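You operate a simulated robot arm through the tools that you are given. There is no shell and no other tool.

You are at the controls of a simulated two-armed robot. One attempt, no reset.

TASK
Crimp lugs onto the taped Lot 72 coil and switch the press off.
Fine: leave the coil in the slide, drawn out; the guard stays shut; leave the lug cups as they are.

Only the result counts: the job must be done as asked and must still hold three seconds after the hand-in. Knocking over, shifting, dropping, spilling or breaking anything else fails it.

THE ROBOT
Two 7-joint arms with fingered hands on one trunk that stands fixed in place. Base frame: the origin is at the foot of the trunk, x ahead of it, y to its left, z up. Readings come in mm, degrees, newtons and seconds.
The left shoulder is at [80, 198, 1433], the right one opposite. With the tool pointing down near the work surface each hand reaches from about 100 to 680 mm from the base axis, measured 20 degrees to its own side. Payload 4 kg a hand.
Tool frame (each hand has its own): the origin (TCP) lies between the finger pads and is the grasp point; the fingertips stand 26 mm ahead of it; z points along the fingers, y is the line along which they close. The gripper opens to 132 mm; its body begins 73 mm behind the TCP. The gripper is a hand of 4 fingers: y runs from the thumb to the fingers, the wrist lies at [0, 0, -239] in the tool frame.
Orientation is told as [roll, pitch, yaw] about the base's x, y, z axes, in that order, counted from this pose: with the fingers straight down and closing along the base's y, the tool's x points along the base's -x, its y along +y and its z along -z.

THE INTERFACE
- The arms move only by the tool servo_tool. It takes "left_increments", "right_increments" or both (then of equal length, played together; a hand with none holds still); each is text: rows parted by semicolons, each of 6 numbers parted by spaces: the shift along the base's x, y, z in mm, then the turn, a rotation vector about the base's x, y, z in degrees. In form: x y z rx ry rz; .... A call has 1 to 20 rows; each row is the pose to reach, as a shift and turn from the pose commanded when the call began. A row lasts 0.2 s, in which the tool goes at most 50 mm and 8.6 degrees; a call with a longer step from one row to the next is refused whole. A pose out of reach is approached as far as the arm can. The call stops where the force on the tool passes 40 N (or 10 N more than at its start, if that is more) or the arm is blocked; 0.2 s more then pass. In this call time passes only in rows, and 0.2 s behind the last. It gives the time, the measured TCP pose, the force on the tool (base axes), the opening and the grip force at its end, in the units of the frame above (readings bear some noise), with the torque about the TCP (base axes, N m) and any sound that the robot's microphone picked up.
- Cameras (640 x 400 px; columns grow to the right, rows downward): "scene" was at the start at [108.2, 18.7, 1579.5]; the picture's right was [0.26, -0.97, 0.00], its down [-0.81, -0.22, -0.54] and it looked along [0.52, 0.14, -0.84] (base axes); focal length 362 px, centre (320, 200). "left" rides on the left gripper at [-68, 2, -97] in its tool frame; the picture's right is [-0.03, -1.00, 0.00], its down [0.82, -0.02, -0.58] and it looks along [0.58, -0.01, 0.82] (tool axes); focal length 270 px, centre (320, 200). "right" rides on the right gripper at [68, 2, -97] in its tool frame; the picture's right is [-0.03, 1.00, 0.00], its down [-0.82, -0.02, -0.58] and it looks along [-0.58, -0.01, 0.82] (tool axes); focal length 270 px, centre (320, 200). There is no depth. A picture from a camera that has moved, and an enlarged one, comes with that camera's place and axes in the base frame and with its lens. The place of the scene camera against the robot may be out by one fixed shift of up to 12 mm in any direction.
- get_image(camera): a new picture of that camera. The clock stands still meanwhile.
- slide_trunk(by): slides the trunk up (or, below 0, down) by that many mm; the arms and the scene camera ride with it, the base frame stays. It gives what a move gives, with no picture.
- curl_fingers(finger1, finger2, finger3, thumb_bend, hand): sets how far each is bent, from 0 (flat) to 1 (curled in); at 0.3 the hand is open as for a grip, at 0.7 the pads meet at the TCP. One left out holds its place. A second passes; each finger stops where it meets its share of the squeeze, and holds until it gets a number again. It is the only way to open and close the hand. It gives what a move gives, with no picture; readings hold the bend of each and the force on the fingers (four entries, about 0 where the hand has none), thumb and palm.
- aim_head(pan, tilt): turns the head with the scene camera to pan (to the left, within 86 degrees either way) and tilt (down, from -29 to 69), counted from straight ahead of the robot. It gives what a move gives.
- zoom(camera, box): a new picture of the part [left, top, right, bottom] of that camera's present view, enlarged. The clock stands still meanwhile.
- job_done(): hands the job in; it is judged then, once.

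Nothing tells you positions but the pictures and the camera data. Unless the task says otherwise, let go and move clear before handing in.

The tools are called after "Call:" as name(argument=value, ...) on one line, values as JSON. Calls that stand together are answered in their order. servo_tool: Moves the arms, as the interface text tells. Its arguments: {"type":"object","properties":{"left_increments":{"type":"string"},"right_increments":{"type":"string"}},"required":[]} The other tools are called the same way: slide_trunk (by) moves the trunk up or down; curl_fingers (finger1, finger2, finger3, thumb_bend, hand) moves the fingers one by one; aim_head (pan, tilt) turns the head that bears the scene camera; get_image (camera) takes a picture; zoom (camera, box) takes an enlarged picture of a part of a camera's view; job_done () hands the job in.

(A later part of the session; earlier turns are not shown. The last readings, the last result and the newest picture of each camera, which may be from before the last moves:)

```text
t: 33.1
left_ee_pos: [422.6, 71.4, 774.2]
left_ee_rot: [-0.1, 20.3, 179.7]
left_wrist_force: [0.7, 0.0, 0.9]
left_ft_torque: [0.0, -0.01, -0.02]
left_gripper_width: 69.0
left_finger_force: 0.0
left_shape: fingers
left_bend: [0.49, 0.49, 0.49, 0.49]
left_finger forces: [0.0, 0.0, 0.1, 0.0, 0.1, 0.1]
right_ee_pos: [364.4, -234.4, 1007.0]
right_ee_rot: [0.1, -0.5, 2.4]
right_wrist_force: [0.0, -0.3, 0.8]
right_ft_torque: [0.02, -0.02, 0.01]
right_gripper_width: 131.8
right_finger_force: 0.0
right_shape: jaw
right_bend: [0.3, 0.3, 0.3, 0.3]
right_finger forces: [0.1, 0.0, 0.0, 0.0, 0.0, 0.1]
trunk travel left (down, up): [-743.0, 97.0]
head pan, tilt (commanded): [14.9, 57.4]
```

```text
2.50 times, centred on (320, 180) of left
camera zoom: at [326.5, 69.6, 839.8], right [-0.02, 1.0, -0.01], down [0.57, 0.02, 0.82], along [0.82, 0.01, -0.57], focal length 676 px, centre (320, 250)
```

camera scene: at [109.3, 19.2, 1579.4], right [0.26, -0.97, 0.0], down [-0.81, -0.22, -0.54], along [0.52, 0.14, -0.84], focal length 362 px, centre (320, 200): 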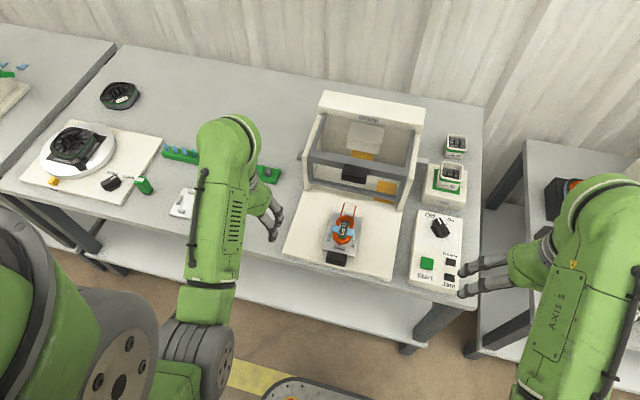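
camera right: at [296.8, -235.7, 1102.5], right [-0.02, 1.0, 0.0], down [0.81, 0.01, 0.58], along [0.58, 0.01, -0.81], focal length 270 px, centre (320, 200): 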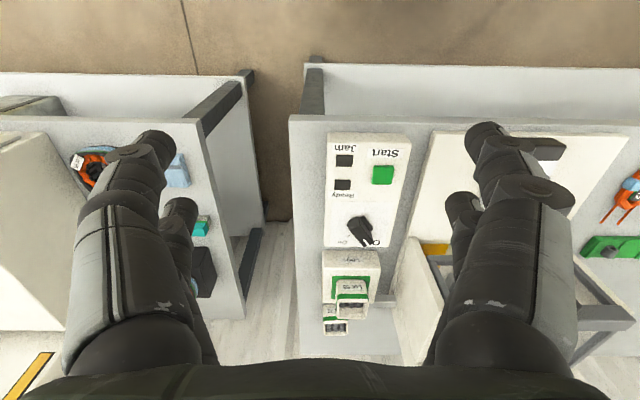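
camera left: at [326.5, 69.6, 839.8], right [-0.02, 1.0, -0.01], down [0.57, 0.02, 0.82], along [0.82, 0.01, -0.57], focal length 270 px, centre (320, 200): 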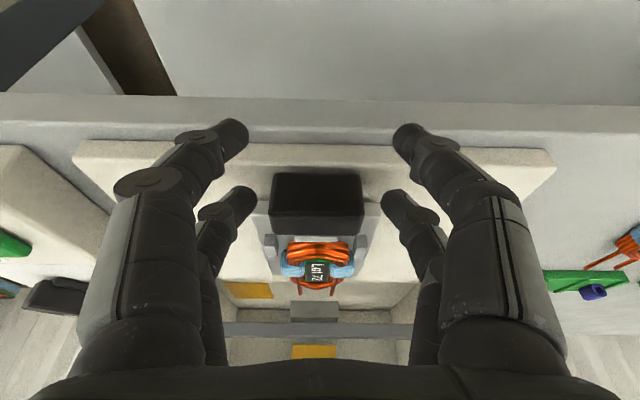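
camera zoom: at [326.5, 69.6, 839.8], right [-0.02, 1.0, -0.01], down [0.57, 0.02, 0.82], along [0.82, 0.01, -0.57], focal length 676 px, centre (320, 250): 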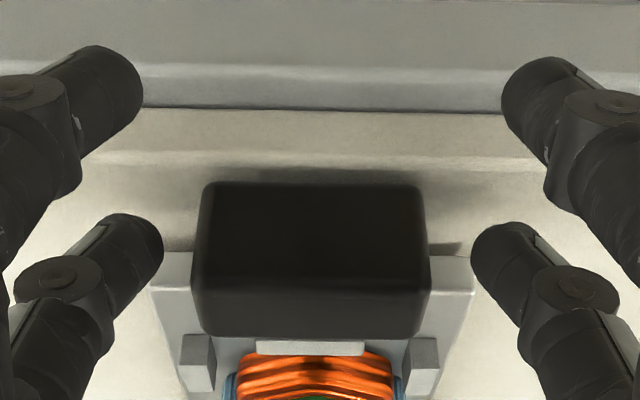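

The far digits flank the handle and the near ones hang in front of it. I lower 3 mm more and close to pinch it.

Call:
servo_tool(left_increments="1 -1.5 -3 0 0 0")

Call:
curl_fingers(hand="left", finger1=0.62, finger2=0.62, finger3=0.62, thumb_bend=0.62)

Call:
get_image(camera="left")

```text
t: 33.5
left_ee_pos: [422.7, 70.0, 771.3]
left_ee_rot: [-0.1, 20.2, 179.7]
left_wrist_force: [0.1, -0.2, -0.3]
left_ft_torque: [0.0, 0.01, 0.0]
left_gripper_width: 68.9
left_finger_force: 0.1
left_shape: fingers
left_bend: [0.49, 0.49, 0.49, 0.49]
left_finger forces: [0.1, 0.0, 0.0, 0.0, 0.1, 0.0]
right_ee_pos: [365.1, -236.4, 1006.4]
right_ee_rot: [0.1, -0.4, 2.5]
right_wrist_force: [-0.7, 0.7, -0.1]
right_ft_torque: [0.01, -0.04, -0.01]
right_gripper_width: 131.9
right_finger_force: 0.1
right_shape: jaw
right_bend: [0.3, 0.3, 0.3, 0.3]
right_finger forces: [0.0, 0.0, 0.0, 0.0, 0.1, 0.0]
trunk travel left (down, up): [-743.0, 97.0]
head pan, tilt (commanded): [14.9, 57.4]
```

```text
t: 34.5
left_ee_pos: [423.3, 70.1, 771.4]
left_ee_rot: [-0.2, 20.2, 179.8]
left_wrist_force: [0.4, -0.3, -0.5]
left_ft_torque: [-0.02, 0.01, -0.02]
left_gripper_width: 26.6
left_finger_force: 4.2
left_shape: fingers
left_bend: [0.62, 0.56, 0.56, 0.62]
left_finger forces: [0.0, 4.3, 4.4, 0.0, 0.0, 0.1]
right_ee_pos: [365.1, -236.8, 1006.6]
right_ee_rot: [0.1, -0.4, 2.3]
right_wrist_force: [-0.2, 0.0, 0.2]
right_ft_torque: [-0.02, -0.03, 0.0]
right_gripper_width: 131.6
right_finger_force: 0.0
right_shape: jaw
right_bend: [0.3, 0.3, 0.3, 0.3]
right_finger forces: [0.0, 0.0, 0.0, 0.0, 0.0, 0.0]
trunk travel left (down, up): [-743.0, 97.0]
head pan, tilt (commanded): [14.9, 57.4]
```

```text
taken
camera left: at [326.6, 68.0, 837.4], right [-0.02, 1.0, -0.01], down [0.57, 0.02, 0.82], along [0.82, 0.01, -0.57], focal length 270 px, centre (320, 200)
```

left: 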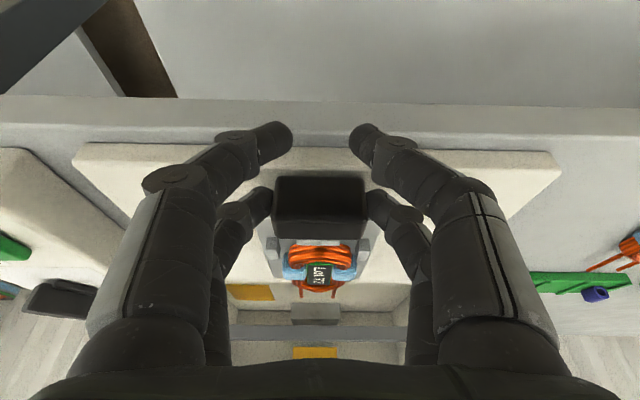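

Fingers 2 and 3 pinch the handle from both sides. I squeeze harder with those two, then push the slide in gently.

Call:
curl_fingers(hand="left", finger2=0.74, finger3=0.74)

Call:
servo_tool(left_increments="4 0 0 0 0 0; 10 0 0 0 0 0; 16 0 0 0 0 0; 22 0 0 0 0 0; 28 0 0 0 0 0")

Call:
get_image(camera="left")

```text
t: 35.5
left_ee_pos: [423.5, 70.4, 771.3]
left_ee_rot: [-0.2, 20.2, 179.8]
left_wrist_force: [0.4, 0.2, -0.7]
left_ft_torque: [-0.01, 0.04, -0.03]
left_gripper_width: 26.7
left_finger_force: 6.4
left_shape: fingers
left_bend: [0.62, 0.56, 0.56, 0.62]
left_finger forces: [0.0, 6.9, 7.0, 0.1, 0.0, 0.0]
right_ee_pos: [365.6, -235.2, 1007.0]
right_ee_rot: [0.0, -0.3, 2.4]
right_wrist_force: [-0.1, -0.5, 0.6]
right_ft_torque: [0.0, 0.01, -0.01]
right_gripper_width: 132.0
right_finger_force: 0.0
right_shape: jaw
right_bend: [0.3, 0.3, 0.3, 0.3]
right_finger forces: [0.0, 0.0, 0.0, 0.0, 0.0, 0.0]
trunk travel left (down, up): [-743.0, 97.0]
head pan, tilt (commanded): [14.9, 57.4]
```

```text
t: 36.7
left_ee_pos: [442.0, 69.5, 771.0]
left_ee_rot: [-0.1, 19.9, 179.9]
left_wrist_force: [-38.6, -0.3, 11.5]
left_ft_torque: [-0.09, 1.04, -0.59]
left_gripper_width: 26.2
left_finger_force: 26.8
left_shape: fingers
left_bend: [0.65, 0.57, 0.56, 0.62]
left_finger forces: [33.3, 7.8, 8.8, 0.1, 2.7, 0.1]
right_ee_pos: [360.9, -236.2, 1008.9]
right_ee_rot: [0.1, -0.8, 2.4]
right_wrist_force: [1.1, -0.8, 0.2]
right_ft_torque: [0.01, 0.03, -0.01]
right_gripper_width: 131.8
right_finger_force: 0.1
right_shape: jaw
right_bend: [0.3, 0.3, 0.3, 0.3]
right_finger forces: [0.1, 0.0, 0.1, 0.1, 0.0, 0.0]
trunk travel left (down, up): [-743.0, 97.0]
head pan, tilt (commanded): [14.9, 57.4]
```

```text
taken
camera left: at [346.6, 67.7, 836.7], right [-0.02, 1.0, -0.01], down [0.57, 0.02, 0.82], along [0.82, 0.01, -0.57], focal length 270 px, centre (320, 200)
```

left: 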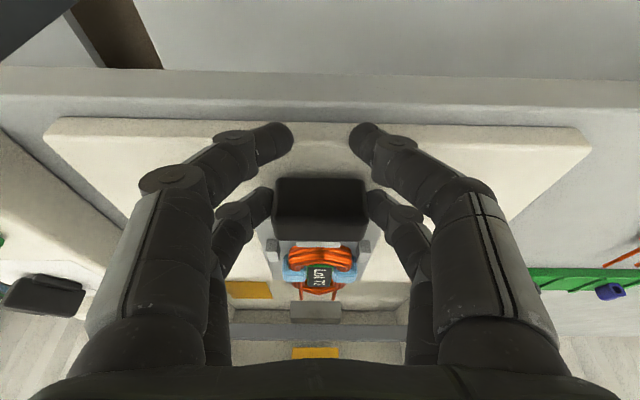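

Finger 1's tip caught the front edge of the press base (38 N), although the slide itself had moved in about 19 mm easily. I back off a few millimetres, open, raise the hand 9 mm and take a fresh pinch.

Call:
servo_tool(left_increments="-8 0 0 0 0 0; -12 0 0 0 0 0")

Call:
curl_fingers(hand="left", finger1=0.52, finger2=0.52, finger3=0.52, thumb_bend=0.52)

Call:
get_image(camera="left")

Call:
get_image(camera="scene")

```text
t: 37.3
left_ee_pos: [442.7, 70.3, 771.5]
left_ee_rot: [-0.2, 20.4, 179.8]
left_wrist_force: [-0.6, -0.2, -9.1]
left_ft_torque: [-0.02, 0.23, -0.04]
left_gripper_width: 26.0
left_finger_force: 6.4
left_shape: fingers
left_bend: [0.62, 0.56, 0.56, 0.62]
left_finger forces: [0.0, 6.9, 6.4, 0.1, 0.1, 0.0]
right_ee_pos: [365.4, -235.1, 1006.5]
right_ee_rot: [-0.1, -0.4, 2.4]
right_wrist_force: [-0.1, 0.1, 0.1]
right_ft_torque: [0.01, 0.01, 0.01]
right_gripper_width: 131.8
right_finger_force: 0.0
right_shape: jaw
right_bend: [0.3, 0.3, 0.3, 0.3]
right_finger forces: [0.0, 0.1, 0.1, 0.0, 0.0, 0.0]
trunk travel left (down, up): [-743.0, 97.0]
head pan, tilt (commanded): [14.9, 57.4]
```

```text
t: 38.3
left_ee_pos: [440.2, 69.4, 772.2]
left_ee_rot: [-0.2, 20.3, 179.8]
left_wrist_force: [-0.4, 0.2, 0.5]
left_ft_torque: [-0.02, 0.03, 0.01]
left_gripper_width: 58.5
left_finger_force: 0.0
left_shape: fingers
left_bend: [0.52, 0.52, 0.52, 0.52]
left_finger forces: [0.0, 0.0, 0.0, 0.1, 0.1, 0.0]
right_ee_pos: [364.4, -235.1, 1007.1]
right_ee_rot: [0.1, -0.5, 2.4]
right_wrist_force: [0.6, 0.7, 0.3]
right_ft_torque: [0.01, -0.01, 0.04]
right_gripper_width: 132.1
right_finger_force: 0.1
right_shape: jaw
right_bend: [0.3, 0.3, 0.3, 0.3]
right_finger forces: [0.0, 0.0, 0.0, 0.0, 0.1, 0.1]
trunk travel left (down, up): [-743.0, 97.0]
head pan, tilt (commanded): [14.9, 57.4]
```

```text
taken
camera left: at [342.7, 68.2, 837.7], right [-0.02, 1.0, -0.01], down [0.57, 0.02, 0.82], along [0.82, 0.01, -0.57], focal length 270 px, centre (320, 200)
```

left: 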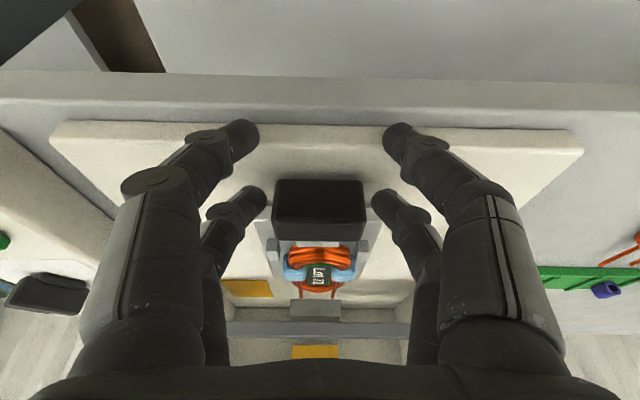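

```text
taken
camera scene: at [107.9, 18.7, 1579.5], right [0.26, -0.97, 0.0], down [-0.81, -0.22, -0.54], along [0.52, 0.14, -0.84], focal length 362 px, centre (320, 200)
```

scene: 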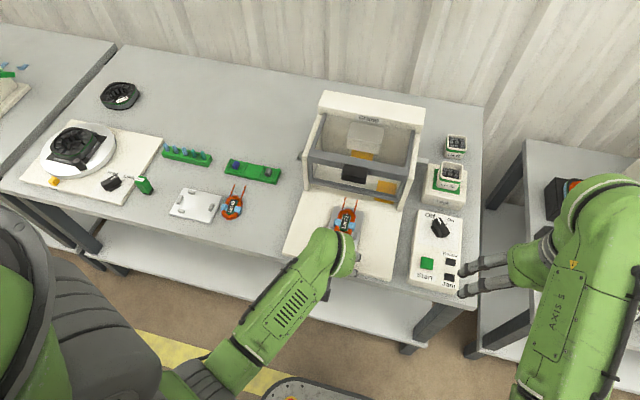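

The slide has moved in partway and the base looks unmoved. I raise the hand 9 mm and pinch again with fingers 2 and 3 only.

Call:
servo_tool(left_increments="0 0 5 0 0 0; 1.5 0 9.5 0 0 0")

Call:
curl_fingers(hand="left", finger2=0.74, finger3=0.74, finger1=0.6, thumb_bend=0.6)

Call:
servo_tool(left_increments="5 0 0 0 0 0; 10 0 0 0 0 0; 16 0 0 0 0 0; 22 0 0 0 0 0; 28 0 0 0 0 0")

Call:
get_image(camera="left")

```text
t: 38.9
left_ee_pos: [440.7, 72.1, 780.3]
left_ee_rot: [-0.2, 20.1, 179.8]
left_wrist_force: [-0.3, -0.1, 0.0]
left_ft_torque: [-0.01, -0.02, -0.02]
left_gripper_width: 58.5
left_finger_force: 0.1
left_shape: fingers
left_bend: [0.52, 0.52, 0.52, 0.52]
left_finger forces: [0.0, 0.1, 0.0, 0.0, 0.1, 0.0]
right_ee_pos: [366.5, -236.7, 1007.3]
right_ee_rot: [0.2, -0.4, 2.4]
right_wrist_force: [0.1, 0.2, -0.9]
right_ft_torque: [-0.01, 0.0, 0.02]
right_gripper_width: 132.1
right_finger_force: 0.0
right_shape: jaw
right_bend: [0.3, 0.3, 0.3, 0.3]
right_finger forces: [0.1, 0.0, 0.0, 0.1, 0.0, 0.0]
trunk travel left (down, up): [-743.0, 97.0]
head pan, tilt (commanded): [14.9, 57.4]
```

```text
t: 39.9
left_ee_pos: [442.1, 71.2, 779.9]
left_ee_rot: [-0.1, 20.0, 179.8]
left_wrist_force: [-0.4, 0.0, -1.1]
left_ft_torque: [0.0, 0.04, -0.03]
left_gripper_width: 32.8
left_finger_force: 7.0
left_shape: fingers
left_bend: [0.6, 0.56, 0.56, 0.6]
left_finger forces: [0.1, 6.7, 6.9, 0.0, 0.1, 0.0]
right_ee_pos: [364.8, -236.8, 1006.6]
right_ee_rot: [0.0, -0.4, 2.4]
right_wrist_force: [0.4, -0.8, -0.1]
right_ft_torque: [-0.02, 0.01, -0.01]
right_gripper_width: 131.8
right_finger_force: 0.1
right_shape: jaw
right_bend: [0.3, 0.3, 0.3, 0.3]
right_finger forces: [0.0, 0.1, 0.1, 0.1, 0.0, 0.1]
trunk travel left (down, up): [-743.0, 97.0]
head pan, tilt (commanded): [14.9, 57.4]
```

```text
t: 41.1
left_ee_pos: [468.0, 68.7, 779.0]
left_ee_rot: [-0.2, 20.1, 179.8]
left_wrist_force: [-2.6, 0.1, -1.8]
left_ft_torque: [0.02, 0.1, 0.01]
left_gripper_width: 33.1
left_finger_force: 7.8
left_shape: fingers
left_bend: [0.6, 0.57, 0.56, 0.6]
left_finger forces: [0.1, 7.2, 7.9, 0.0, 0.1, 0.1]
right_ee_pos: [366.2, -235.3, 1006.3]
right_ee_rot: [0.2, -0.4, 2.3]
right_wrist_force: [-0.2, 0.1, 0.1]
right_ft_torque: [0.0, 0.02, 0.0]
right_gripper_width: 131.6
right_finger_force: 0.0
right_shape: jaw
right_bend: [0.3, 0.3, 0.3, 0.3]
right_finger forces: [0.1, 0.0, 0.1, 0.0, 0.0, 0.1]
trunk travel left (down, up): [-743.0, 97.0]
head pan, tilt (commanded): [14.9, 57.4]
```

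```text
taken
camera left: at [371.7, 67.2, 846.0], right [-0.02, 1.0, -0.01], down [0.57, 0.02, 0.82], along [0.82, 0.01, -0.57], focal length 270 px, centre (320, 200)
```

left: 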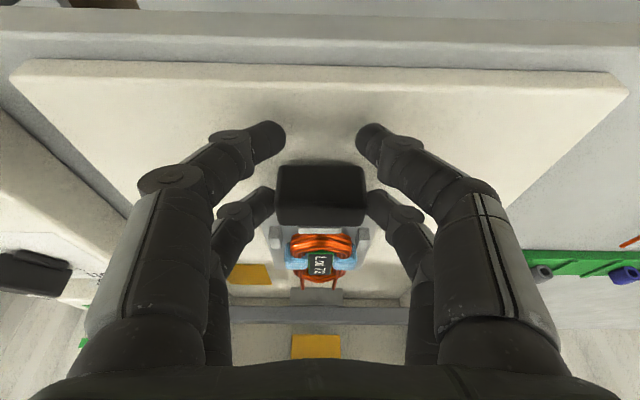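

The slide follows with only about 3 N of drag, and is in about 45 mm so far. I keep pushing, then check.

Call:
servo_tool(left_increments="6 0 0 0 0 0; 12 0 0 0 0 0; 18 0 0 0 0 0; 24 0 0 0 0 0; 30 0 0 0 0 0; 36 0 0 0 0 0; 42 0 0 0 0 0; 48 0 0 0 0 0")

Call:
get_image(camera="left")

Call:
get_image(camera="scene")

```text
t: 42.9
left_ee_pos: [517.3, 69.6, 779.8]
left_ee_rot: [-0.3, 20.0, 179.9]
left_wrist_force: [-2.4, -0.4, -3.0]
left_ft_torque: [-0.02, 0.08, 0.04]
left_gripper_width: 33.1
left_finger_force: 7.8
left_shape: fingers
left_bend: [0.6, 0.56, 0.56, 0.6]
left_finger forces: [0.0, 7.3, 7.6, 0.1, 0.0, 0.0]
right_ee_pos: [365.7, -236.0, 1008.1]
right_ee_rot: [0.1, -0.3, 2.4]
right_wrist_force: [0.1, 0.5, 1.4]
right_ft_torque: [-0.02, -0.03, 0.0]
right_gripper_width: 131.8
right_finger_force: 0.0
right_shape: jaw
right_bend: [0.3, 0.3, 0.3, 0.3]
right_finger forces: [0.1, 0.1, 0.1, 0.0, 0.0, 0.0]
trunk travel left (down, up): [-743.0, 97.0]
head pan, tilt (commanded): [14.9, 57.4]
```

```text
taken
camera left: at [419.5, 68.1, 846.3], right [-0.02, 1.0, -0.01], down [0.57, 0.02, 0.82], along [0.82, 0.01, -0.57], focal length 270 px, centre (320, 200)
```

left: 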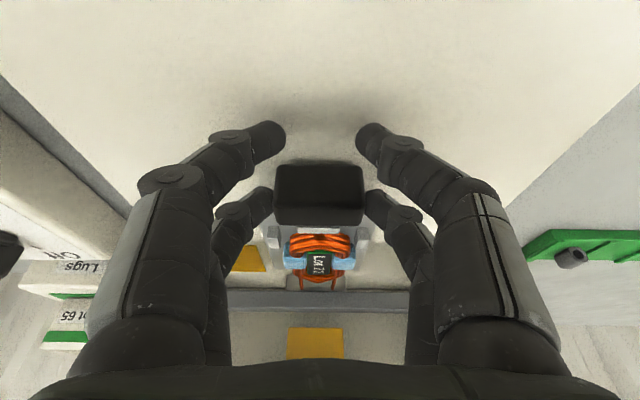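

```text
taken
camera scene: at [109.1, 18.9, 1579.4], right [0.26, -0.97, 0.0], down [-0.81, -0.22, -0.54], along [0.52, 0.14, -0.84], focal length 362 px, centre (320, 200)
```

scene: 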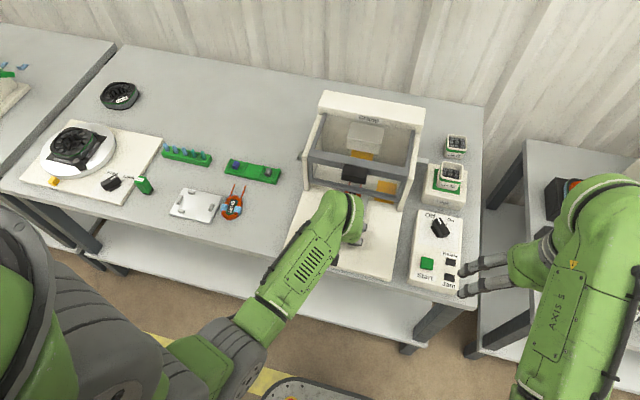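

The slide is in about 94 mm and moving freely. I push in smaller steps to feel for its end stop.

Call:
servo_tool(left_increments="5 0 0 0 0 0; 10 0 0 0 0 0; 15 0 0 0 0 0; 20 0 0 0 0 0; 25 0 0 0 0 0")

Call:
get_image(camera="left")

Call:
zoom(camera="scene", box=[290, 90, 430, 250])

```text
t: 44.1
left_ee_pos: [540.8, 69.9, 780.6]
left_ee_rot: [-0.2, 20.2, 179.8]
left_wrist_force: [-2.5, 0.8, -3.7]
left_ft_torque: [0.03, 0.14, 0.03]
left_gripper_width: 33.0
left_finger_force: 7.0
left_shape: fingers
left_bend: [0.6, 0.56, 0.56, 0.6]
left_finger forces: [0.0, 6.7, 7.9, 0.0, 0.1, 0.1]
right_ee_pos: [367.7, -235.0, 1006.5]
right_ee_rot: [0.1, -0.5, 2.4]
right_wrist_force: [-0.4, 0.2, -0.3]
right_ft_torque: [0.0, 0.0, 0.01]
right_gripper_width: 132.0
right_finger_force: 0.0
right_shape: jaw
right_bend: [0.3, 0.3, 0.3, 0.3]
right_finger forces: [0.0, 0.0, 0.0, 0.0, 0.0, 0.0]
trunk travel left (down, up): [-743.0, 97.0]
head pan, tilt (commanded): [14.9, 57.4]
```

```text
taken
camera left: at [444.0, 68.1, 846.3], right [-0.02, 1.0, -0.01], down [0.57, 0.02, 0.82], along [0.82, 0.01, -0.57], focal length 270 px, centre (320, 200)
```

left: 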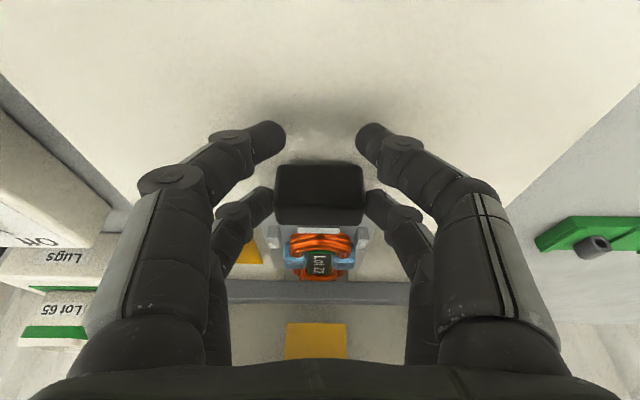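

```text
2.50 times, centred on (360, 170) of scene
camera zoom: at [109.2, 19.1, 1579.4], right [0.26, -0.97, 0.0], down [-0.81, -0.22, -0.54], along [0.52, 0.14, -0.84], focal length 906 px, centre (220, 275)
```

zoom: 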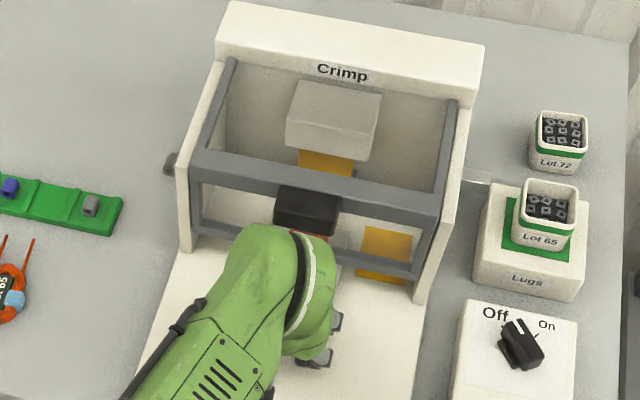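

The slide is in about 117 mm with no stop yet, and the hand is still well clear of the guard handle. I push on in small steps.

Call:
servo_tool(left_increments="4 0 0 0 0 0; 8 0 0 0 0 0; 12 0 0 0 0 0; 16 0 0 0 0 0")

Call:
get_image(camera="left")

```text
t: 45.1
left_ee_pos: [557.7, 70.5, 780.3]
left_ee_rot: [-0.2, 20.2, 179.8]
left_wrist_force: [-3.2, 1.8, -3.2]
left_ft_torque: [0.01, 0.11, -0.01]
left_gripper_width: 33.1
left_finger_force: 6.4
left_shape: fingers
left_bend: [0.6, 0.56, 0.56, 0.6]
left_finger forces: [0.0, 7.0, 7.6, 0.0, 0.0, 0.0]
right_ee_pos: [366.5, -234.7, 1006.9]
right_ee_rot: [0.1, -0.4, 2.4]
right_wrist_force: [-0.5, 0.4, -0.5]
right_ft_torque: [0.02, 0.02, -0.02]
right_gripper_width: 131.8
right_finger_force: 0.0
right_shape: jaw
right_bend: [0.3, 0.3, 0.3, 0.3]
right_finger forces: [0.0, 0.0, 0.1, 0.0, 0.0, 0.0]
trunk travel left (down, up): [-743.0, 97.0]
head pan, tilt (commanded): [14.9, 57.4]
```

```text
taken
camera left: at [459.8, 68.0, 846.2], right [-0.02, 1.0, -0.01], down [0.57, 0.02, 0.82], along [0.82, 0.01, -0.57], focal length 270 px, centre (320, 200)
```

left: 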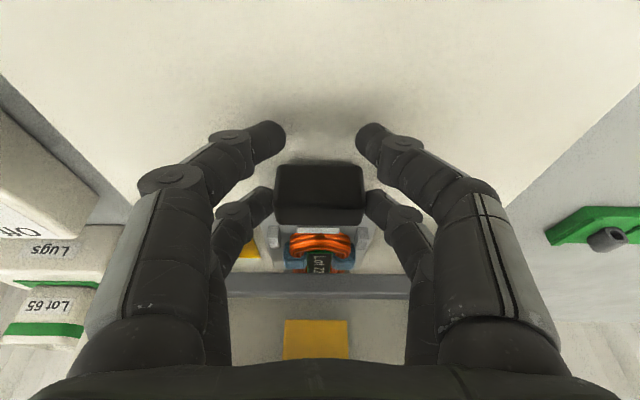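

About 134 mm in and still free; the coil is now passing under the guard's lower bar. I continue in small steps.

Call:
servo_tool(left_increments="4 0 0 0 0 0; 8 0 0 0 0 0; 12 0 0 0 0 0")

Call:
get_image(camera="left")

Call:
zoom(camera="scene", box=[290, 90, 430, 250])

```text
t: 45.9
left_ee_pos: [568.5, 71.1, 780.5]
left_ee_rot: [-0.1, 20.1, 179.8]
left_wrist_force: [-2.7, 1.4, -3.0]
left_ft_torque: [0.0, 0.12, 0.02]
left_gripper_width: 33.0
left_finger_force: 7.3
left_shape: fingers
left_bend: [0.6, 0.56, 0.56, 0.6]
left_finger forces: [0.0, 6.7, 8.1, 0.0, 0.1, 0.0]
right_ee_pos: [365.7, -235.7, 1005.9]
right_ee_rot: [0.0, -0.4, 2.5]
right_wrist_force: [-0.4, -0.3, 0.3]
right_ft_torque: [-0.04, 0.0, 0.0]
right_gripper_width: 131.6
right_finger_force: 0.0
right_shape: jaw
right_bend: [0.3, 0.3, 0.3, 0.3]
right_finger forces: [0.0, 0.0, 0.0, 0.0, 0.1, 0.0]
trunk travel left (down, up): [-743.0, 97.0]
head pan, tilt (commanded): [14.9, 57.4]
```

```text
taken
camera left: at [471.9, 67.9, 846.4], right [-0.02, 1.0, -0.01], down [0.57, 0.02, 0.82], along [0.82, 0.01, -0.57], focal length 270 px, centre (320, 200)
```

left: 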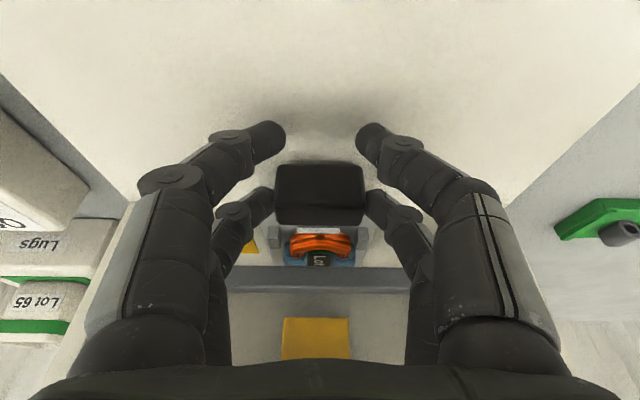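

```text
2.50 times, centred on (360, 170) of scene
camera zoom: at [108.8, 19.2, 1579.4], right [0.26, -0.97, 0.0], down [-0.81, -0.22, -0.54], along [0.52, 0.14, -0.84], focal length 906 px, centre (220, 275)
```

zoom: 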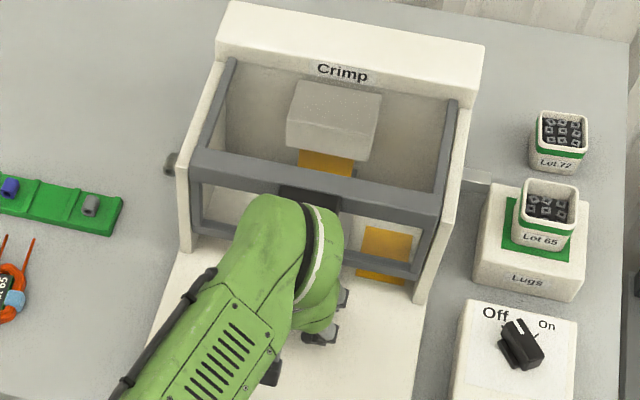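

It's 145 mm in and still free. I keep going a few millimetres at a time, with about 15-25 mm of room between the hand and the guard handle.

Call:
servo_tool(left_increments="4 0 0 0 0 0; 8 0 0 0 0 0")

Call:
get_image(camera="left")

Call:
get_image(camera="right")

```text
t: 46.5
left_ee_pos: [574.8, 69.9, 780.3]
left_ee_rot: [0.0, 20.0, 179.9]
left_wrist_force: [-8.6, 1.6, -5.7]
left_ft_torque: [0.02, 0.3, 0.01]
left_gripper_width: 32.9
left_finger_force: 7.6
left_shape: fingers
left_bend: [0.6, 0.56, 0.56, 0.6]
left_finger forces: [0.1, 7.3, 8.1, 0.0, 0.0, 0.1]
right_ee_pos: [364.3, -235.3, 1007.0]
right_ee_rot: [0.0, -0.4, 2.4]
right_wrist_force: [-0.3, -0.1, 0.7]
right_ft_torque: [0.04, 0.0, 0.04]
right_gripper_width: 131.9
right_finger_force: 0.1
right_shape: jaw
right_bend: [0.3, 0.3, 0.3, 0.3]
right_finger forces: [0.1, 0.1, 0.1, 0.0, 0.0, 0.0]
trunk travel left (down, up): [-743.0, 97.0]
head pan, tilt (commanded): [14.9, 57.4]
```

```text
taken
camera left: at [477.8, 67.8, 847.0], right [-0.02, 1.0, -0.01], down [0.57, 0.02, 0.82], along [0.82, 0.01, -0.57], focal length 270 px, centre (320, 200)
```

left: 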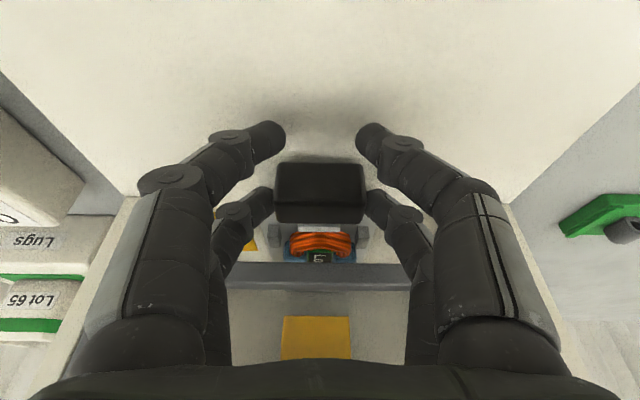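

```text
taken
camera right: at [295.1, -235.4, 1103.6], right [-0.02, 1.0, 0.0], down [0.81, 0.01, 0.59], along [0.58, 0.01, -0.81], focal length 270 px, centre (320, 200)
```

right: 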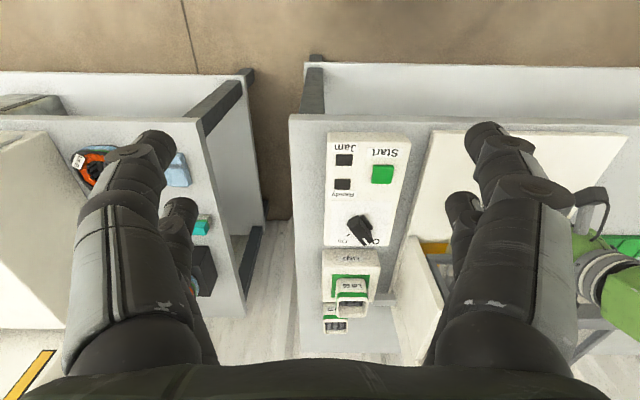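

The drag rose to 9 N at about 151 mm, so this looks like the end stop. I push 3 mm more to confirm.

Call:
servo_tool(left_increments="2 0 0 0 0 0; 4 0 0 0 0 0")

Call:
get_image(camera="left")

Call:
zoom(camera="scene", box=[300, 100, 480, 300])

```text
t: 47.1
left_ee_pos: [579.3, 71.3, 781.8]
left_ee_rot: [-0.1, 20.2, 179.7]
left_wrist_force: [-12.8, 0.7, -2.9]
left_ft_torque: [0.03, 0.26, 0.02]
left_gripper_width: 33.4
left_finger_force: 7.4
left_shape: fingers
left_bend: [0.6, 0.56, 0.56, 0.6]
left_finger forces: [0.1, 7.5, 8.0, 0.1, 0.0, 0.0]
right_ee_pos: [363.5, -236.0, 1007.5]
right_ee_rot: [0.1, -0.5, 2.5]
right_wrist_force: [0.5, 0.6, 0.7]
right_ft_torque: [0.01, 0.0, -0.01]
right_gripper_width: 132.0
right_finger_force: 0.0
right_shape: jaw
right_bend: [0.3, 0.3, 0.3, 0.3]
right_finger forces: [0.1, 0.0, 0.0, 0.0, 0.0, 0.0]
trunk travel left (down, up): [-743.0, 97.0]
head pan, tilt (commanded): [14.9, 57.4]
```

```text
taken
camera left: at [482.7, 67.9, 847.6], right [-0.02, 1.0, -0.01], down [0.57, 0.02, 0.82], along [0.82, 0.01, -0.57], focal length 270 px, centre (320, 200)
```

left: 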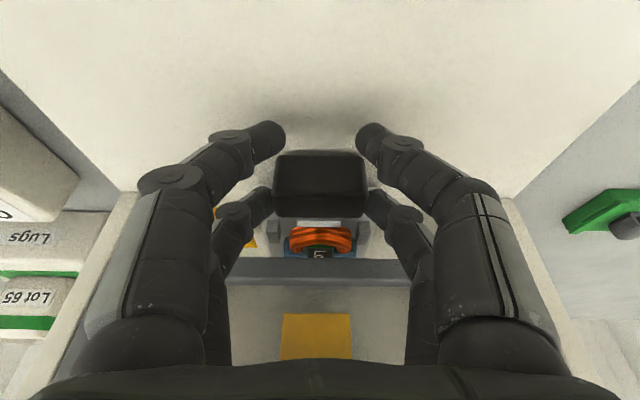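

```text
2.00 times, centred on (390, 200) of scene
camera zoom: at [106.0, 18.7, 1579.6], right [0.26, -0.97, 0.0], down [-0.81, -0.22, -0.54], along [0.52, 0.14, -0.84], focal length 724 px, centre (180, 200)
```

zoom: 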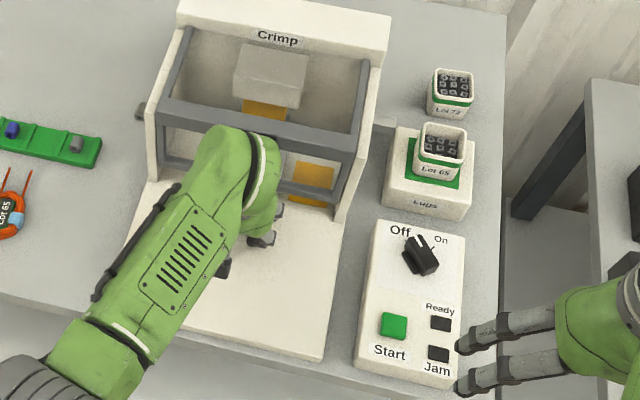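

The hand slipped forward along the handle at 13 N, so the slide is at its stop. I open the left fingers, ease back 5 mm, and turn to the control panel.

Call:
curl_fingers(hand="left", finger1=0.52, finger2=0.52, finger3=0.52, thumb_bend=0.52)

Call:
servo_tool(left_increments="-5 0 0 0 0 0")

Call:
zoom(camera="scene", box=[400, 200, 480, 300])

Call:
zoom(camera="right", box=[310, 120, 420, 260])

Call:
get_image(camera="left")

```text
t: 48.1
left_ee_pos: [581.5, 70.1, 781.3]
left_ee_rot: [-0.2, 20.2, 179.8]
left_wrist_force: [0.1, 0.0, -1.0]
left_ft_torque: [0.02, -0.02, 0.02]
left_gripper_width: 58.6
left_finger_force: 0.1
left_shape: fingers
left_bend: [0.52, 0.52, 0.52, 0.52]
left_finger forces: [0.1, 0.0, 0.1, 0.0, 0.0, 0.1]
right_ee_pos: [365.2, -234.3, 1007.4]
right_ee_rot: [0.1, -0.4, 2.5]
right_wrist_force: [-1.0, 0.0, 0.1]
right_ft_torque: [-0.01, 0.0, 0.01]
right_gripper_width: 131.9
right_finger_force: 0.1
right_shape: jaw
right_bend: [0.3, 0.3, 0.3, 0.3]
right_finger forces: [0.1, 0.1, 0.0, 0.1, 0.0, 0.0]
trunk travel left (down, up): [-743.0, 97.0]
head pan, tilt (commanded): [14.9, 57.4]
```

```text
t: 48.5
left_ee_pos: [575.2, 69.8, 780.7]
left_ee_rot: [-0.1, 20.2, 179.8]
left_wrist_force: [0.0, -0.3, 0.5]
left_ft_torque: [0.03, 0.02, 0.0]
left_gripper_width: 58.4
left_finger_force: 0.1
left_shape: fingers
left_bend: [0.52, 0.52, 0.52, 0.52]
left_finger forces: [0.0, 0.0, 0.0, 0.1, 0.1, 0.0]
right_ee_pos: [366.0, -235.0, 1006.1]
right_ee_rot: [0.1, -0.5, 2.4]
right_wrist_force: [0.8, 0.2, 0.4]
right_ft_torque: [0.0, 0.02, -0.01]
right_gripper_width: 131.8
right_finger_force: 0.1
right_shape: jaw
right_bend: [0.3, 0.3, 0.3, 0.3]
right_finger forces: [0.0, 0.0, 0.0, 0.0, 0.0, 0.0]
trunk travel left (down, up): [-743.0, 97.0]
head pan, tilt (commanded): [14.9, 57.4]
```

```text
4.00 times, centred on (440, 250) of scene
camera zoom: at [107.8, 18.8, 1579.5], right [0.26, -0.97, 0.0], down [-0.81, -0.22, -0.54], along [0.52, 0.14, -0.84], focal length 1449 px, centre (-160, 0)
```

zoom: 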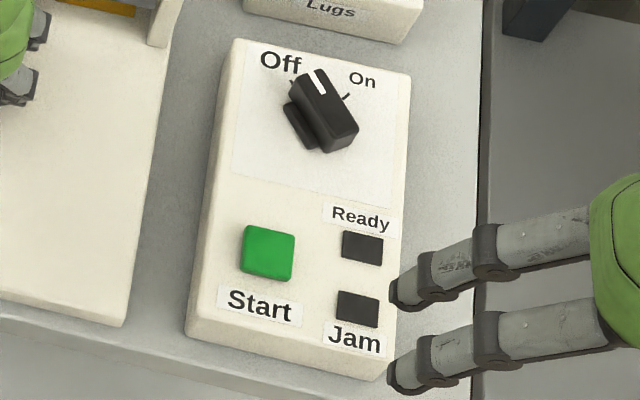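

```text
2.86 times, centred on (365, 190) of right
camera zoom: at [296.4, -235.6, 1103.3], right [-0.02, 1.0, 0.0], down [0.81, 0.01, 0.58], along [0.58, 0.01, -0.81], focal length 772 px, centre (191, 229)
```

zoom: 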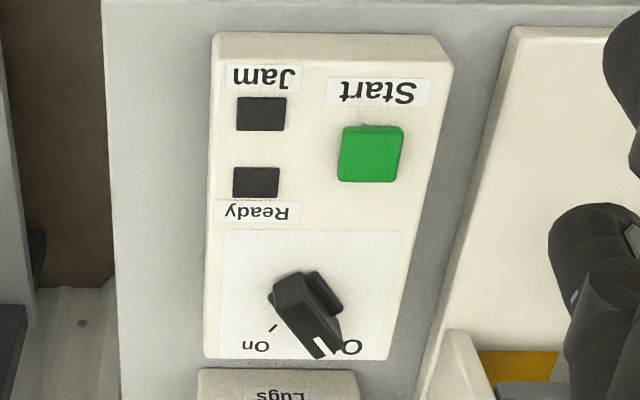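

```text
taken
camera left: at [478.4, 67.6, 847.4], right [-0.02, 1.0, -0.01], down [0.57, 0.02, 0.82], along [0.82, 0.01, -0.57], focal length 270 px, centre (320, 200)
```

left: 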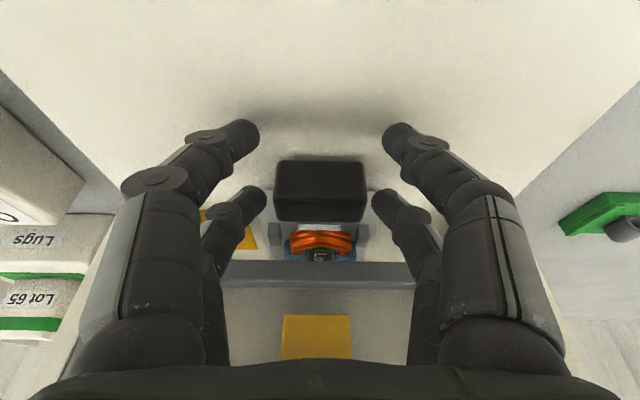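

The knob is a bar whose white mark points to Off, about 28° left of straight ahead, near (587, -164). On is to the right, and the lamps are dark. I bring the right hand over the panel for a close look.

Call:
servo_tool(right_increments="40 18 -10 0 0 0; 80 36 -25 0 0 0; 120 54 -45 0 0 0; 155 71 -70 0 0 0; 165 71 -95 0 0 0")

Call:
get_image(camera="right")

Call:
zoom(camera="right", box=[220, 60, 420, 260])

```text
t: 49.7
left_ee_pos: [576.2, 68.9, 782.5]
left_ee_rot: [-0.2, 20.1, 179.8]
left_wrist_force: [-0.3, -0.4, 0.2]
left_ft_torque: [0.03, 0.0, 0.03]
left_gripper_width: 58.7
left_finger_force: 0.1
left_shape: fingers
left_bend: [0.52, 0.52, 0.52, 0.52]
left_finger forces: [0.0, 0.0, 0.0, 0.0, 0.1, 0.1]
right_ee_pos: [528.6, -166.0, 909.2]
right_ee_rot: [0.0, -0.5, 2.2]
right_wrist_force: [-0.2, -0.2, 0.3]
right_ft_torque: [0.0, 0.01, -0.03]
right_gripper_width: 132.0
right_finger_force: 0.1
right_shape: jaw
right_bend: [0.3, 0.3, 0.3, 0.3]
right_finger forces: [0.1, 0.0, 0.0, 0.1, 0.0, 0.1]
trunk travel left (down, up): [-743.0, 97.0]
head pan, tilt (commanded): [14.9, 57.4]
```

```text
taken
camera right: at [461.2, -166.0, 1005.8], right [-0.01, 1.0, 0.0], down [0.81, 0.01, 0.58], along [0.58, 0.01, -0.81], focal length 270 px, centre (320, 200)
```

right: 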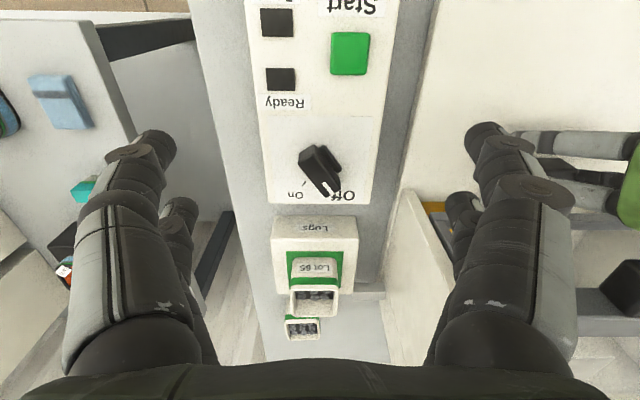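

```text
2.00 times, centred on (320, 160) of right
camera zoom: at [461.2, -166.0, 1005.8], right [-0.01, 1.0, 0.0], down [0.81, 0.01, 0.58], along [0.58, 0.01, -0.81], focal length 541 px, centre (320, 280)
```

zoom: 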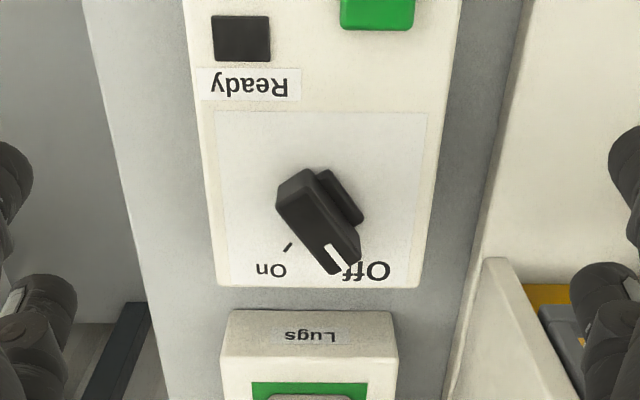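

The knob's bar is about 48 × 23 mm with its top at z ≈ 785, centred at (588, -166) and turned +31° (Off). On is at about -29°, so I need roughly 60° clockwise. I align the right hand above it.

Call:
curl_fingers(hand="right", finger1=0.5, finger2=0.5, finger3=0.5, thumb_bend=0.5)

Call:
servo_tool(right_increments="15 0 -5 0 0 7.5; 30 0 -15 0 0 15; 45 0 -25 0 0 22.5; 59 0 -40 0 0 28.7; 59 0 -60 0 0 28.7")

Call:
get_image(camera="right")

Call:
get_image(camera="scene")

```text
t: 50.7
left_ee_pos: [575.7, 70.0, 781.7]
left_ee_rot: [0.0, 20.3, 179.8]
left_wrist_force: [0.5, 0.6, -0.2]
left_ft_torque: [0.06, 0.0, 0.04]
left_gripper_width: 58.6
left_finger_force: 0.0
left_shape: fingers
left_bend: [0.52, 0.52, 0.52, 0.52]
left_finger forces: [0.0, 0.1, 0.1, 0.1, 0.0, 0.0]
right_ee_pos: [528.5, -165.4, 909.5]
right_ee_rot: [0.1, -0.4, 2.2]
right_wrist_force: [-0.5, 0.0, 0.1]
right_ft_torque: [0.01, -0.01, 0.0]
right_gripper_width: 66.5
right_finger_force: 0.1
right_shape: fingers
right_bend: [0.5, 0.5, 0.5, 0.5]
right_finger forces: [0.0, 0.0, 0.1, 0.1, 0.1, 0.0]
trunk travel left (down, up): [-743.0, 97.0]
head pan, tilt (commanded): [14.9, 57.4]
```

```text
t: 51.9
left_ee_pos: [575.6, 69.8, 780.9]
left_ee_rot: [-0.2, 20.0, 179.9]
left_wrist_force: [1.2, -0.2, -0.4]
left_ft_torque: [-0.01, 0.0, 0.01]
left_gripper_width: 58.8
left_finger_force: 0.0
left_shape: fingers
left_bend: [0.52, 0.52, 0.52, 0.52]
left_finger forces: [0.0, 0.1, 0.0, 0.0, 0.1, 0.0]
right_ee_pos: [590.5, -165.1, 851.5]
right_ee_rot: [0.1, -0.5, 31.0]
right_wrist_force: [-0.1, -0.4, -0.3]
right_ft_torque: [0.0, 0.02, 0.01]
right_gripper_width: 66.2
right_finger_force: 0.0
right_shape: fingers
right_bend: [0.5, 0.5, 0.5, 0.5]
right_finger forces: [0.1, 0.0, 0.0, 0.0, 0.0, 0.0]
trunk travel left (down, up): [-743.0, 97.0]
head pan, tilt (commanded): [14.9, 57.4]
```

```text
taken
camera right: at [530.8, -198.7, 947.8], right [-0.49, 0.87, 0.0], down [0.71, 0.4, 0.58], along [0.51, 0.29, -0.81], focal length 270 px, centre (320, 200)
```

right: 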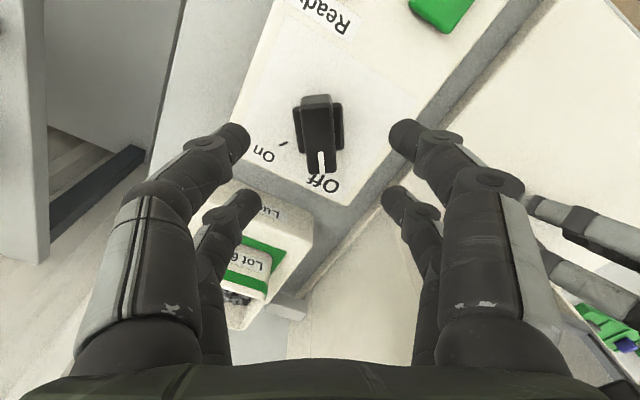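

```text
taken
camera scene: at [108.6, 18.6, 1579.5], right [0.26, -0.97, 0.0], down [-0.81, -0.22, -0.54], along [0.52, 0.14, -0.84], focal length 362 px, centre (320, 200)
```

scene: 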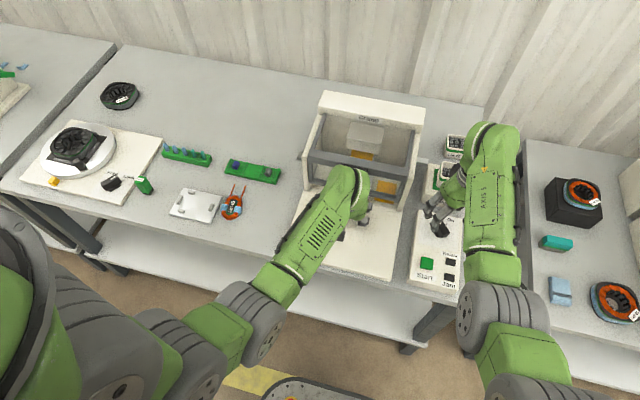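

The hand is lined up with the knob within about a millimetre and 2°. I lower until the fingertips flank the bar.

Call:
servo_tool(right_increments="0 0 -15 0 0 0; 0 0 -30 0 0 0; 0 0 -42 0 0 0; 0 0 -50 0 0 1")

Call:
get_image(camera="right")

```text
t: 52.9
left_ee_pos: [575.2, 69.2, 781.6]
left_ee_rot: [-0.1, 20.0, 179.7]
left_wrist_force: [0.6, -0.3, 0.5]
left_ft_torque: [0.02, 0.01, -0.03]
left_gripper_width: 58.4
left_finger_force: 0.1
left_shape: fingers
left_bend: [0.52, 0.52, 0.52, 0.52]
left_finger forces: [0.0, 0.0, 0.0, 0.0, 0.0, 0.1]
right_ee_pos: [589.3, -166.3, 801.8]
right_ee_rot: [0.0, -0.5, 31.8]
right_wrist_force: [-0.5, 0.2, 0.8]
right_ft_torque: [0.01, 0.02, -0.02]
right_gripper_width: 66.4
right_finger_force: 0.1
right_shape: fingers
right_bend: [0.5, 0.5, 0.5, 0.5]
right_finger forces: [0.1, 0.1, 0.0, 0.0, 0.0, 0.0]
trunk travel left (down, up): [-743.0, 97.0]
head pan, tilt (commanded): [14.9, 57.4]
```

```text
taken
camera right: at [530.4, -200.1, 897.8], right [-0.51, 0.86, 0.0], down [0.7, 0.41, 0.58], along [0.5, 0.3, -0.81], focal length 270 px, centre (320, 200)
```

right: 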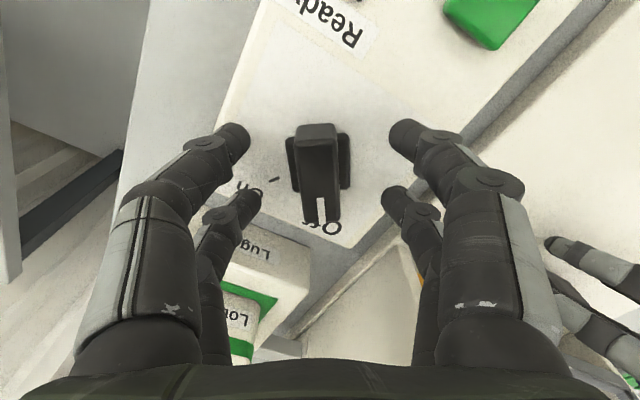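

The fingers flank the bar evenly. I close on it.

Call:
curl_fingers(hand="right", finger1=0.68, finger2=0.68, finger3=0.68, thumb_bend=0.68)

Call:
get_image(camera="right")

```text
t: 53.9
left_ee_pos: [575.9, 70.1, 780.8]
left_ee_rot: [-0.2, 20.0, 179.8]
left_wrist_force: [-1.2, -0.1, 0.5]
left_ft_torque: [-0.02, 0.0, 0.0]
left_gripper_width: 58.6
left_finger_force: 0.1
left_shape: fingers
left_bend: [0.52, 0.52, 0.52, 0.52]
left_finger forces: [0.1, 0.0, 0.0, 0.0, 0.0, 0.0]
right_ee_pos: [590.8, -166.2, 801.9]
right_ee_rot: [0.0, -0.4, 31.8]
right_wrist_force: [1.5, -1.0, -1.0]
right_ft_torque: [-0.01, -0.01, 0.05]
right_gripper_width: 17.6
right_finger_force: 5.5
right_shape: fingers
right_bend: [0.65, 0.64, 0.65, 0.66]
right_finger forces: [2.1, 2.6, 2.3, 0.0, 4.0, 0.0]
trunk travel left (down, up): [-743.0, 97.0]
head pan, tilt (commanded): [14.9, 57.4]
```

```text
taken
camera right: at [530.4, -200.5, 897.6], right [-0.51, 0.86, 0.0], down [0.7, 0.41, 0.58], along [0.5, 0.3, -0.81], focal length 270 px, centre (320, 200)
```

right: 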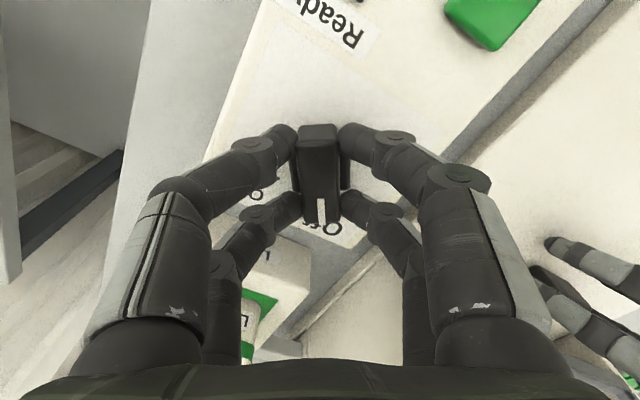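

All four digits hold the bar. I squeeze a bit more, then turn it clockwise toward On.

Call:
curl_fingers(hand="right", finger1=0.76, finger2=0.76, finger3=0.76, thumb_bend=0.76)

Call:
servo_tool(right_increments="0 0 0 0 0 -7; 0 0 0 0 0 -14; 0 0 0 0 0 -21; 0 0 0 0 0 -28; 0 0 0 0 0 -35; 0 0 0 0 0 -42; 0 0 0 0 0 -49; 0 0 0 0 0 -56; 0 0 0 0 0 -61")

Call:
get_image(camera="right")

Call:
zoom(camera="scene", box=[400, 200, 480, 300])

```text
t: 54.9
left_ee_pos: [575.6, 69.3, 781.0]
left_ee_rot: [-0.2, 20.2, 179.9]
left_wrist_force: [0.6, -0.5, -0.4]
left_ft_torque: [-0.03, 0.02, 0.01]
left_gripper_width: 58.4
left_finger_force: 0.1
left_shape: fingers
left_bend: [0.52, 0.52, 0.52, 0.52]
left_finger forces: [0.0, 0.1, 0.0, 0.0, 0.0, 0.0]
right_ee_pos: [589.6, -166.5, 800.4]
right_ee_rot: [0.1, -0.3, 31.8]
right_wrist_force: [1.6, -3.6, -4.1]
right_ft_torque: [-0.07, -0.05, 0.05]
right_gripper_width: 15.7
right_finger_force: 16.5
right_shape: fingers
right_bend: [0.67, 0.66, 0.68, 0.68]
right_finger forces: [7.7, 7.2, 7.4, 0.0, 12.6, 0.1]
trunk travel left (down, up): [-743.0, 97.0]
head pan, tilt (commanded): [14.9, 57.4]
```

```text
t: 56.9
left_ee_pos: [575.4, 70.4, 780.7]
left_ee_rot: [-0.1, 20.1, 179.9]
left_wrist_force: [0.7, -0.7, 0.1]
left_ft_torque: [0.0, -0.01, -0.01]
left_gripper_width: 58.5
left_finger_force: 0.0
left_shape: fingers
left_bend: [0.52, 0.52, 0.52, 0.52]
left_finger forces: [0.0, 0.0, 0.0, 0.1, 0.1, 0.0]
right_ee_pos: [589.6, -164.4, 800.4]
right_ee_rot: [0.0, -0.3, -29.3]
right_wrist_force: [-1.5, 1.5, -10.4]
right_ft_torque: [0.06, -0.05, 0.02]
right_gripper_width: 15.6
right_finger_force: 16.1
right_shape: fingers
right_bend: [0.67, 0.66, 0.68, 0.68]
right_finger forces: [8.7, 7.6, 6.1, 0.0, 9.9, 0.0]
trunk travel left (down, up): [-743.0, 97.0]
head pan, tilt (commanded): [14.9, 57.4]
```

```text
taken
camera right: at [530.4, -128.7, 897.5], right [0.51, 0.86, 0.0], down [0.7, -0.42, 0.58], along [0.5, -0.3, -0.81], focal length 270 px, centre (320, 200)
```

right: 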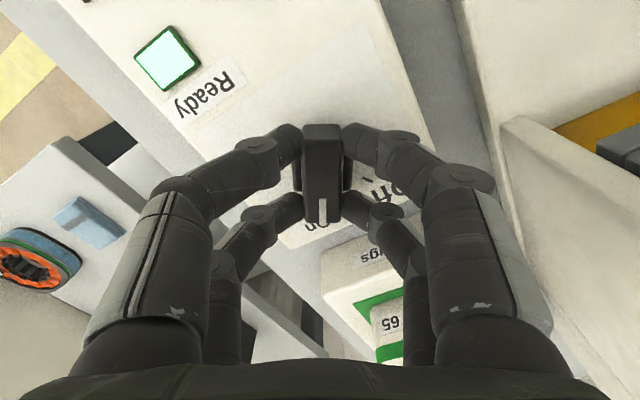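

```text
4.00 times, centred on (440, 250) of scene
camera zoom: at [109.6, 18.6, 1579.4], right [0.26, -0.97, 0.0], down [-0.81, -0.22, -0.54], along [0.52, 0.14, -0.84], focal length 1449 px, centre (-160, 0)
```

zoom: 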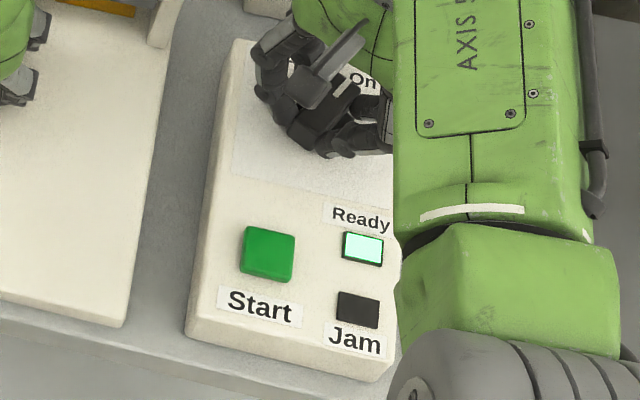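

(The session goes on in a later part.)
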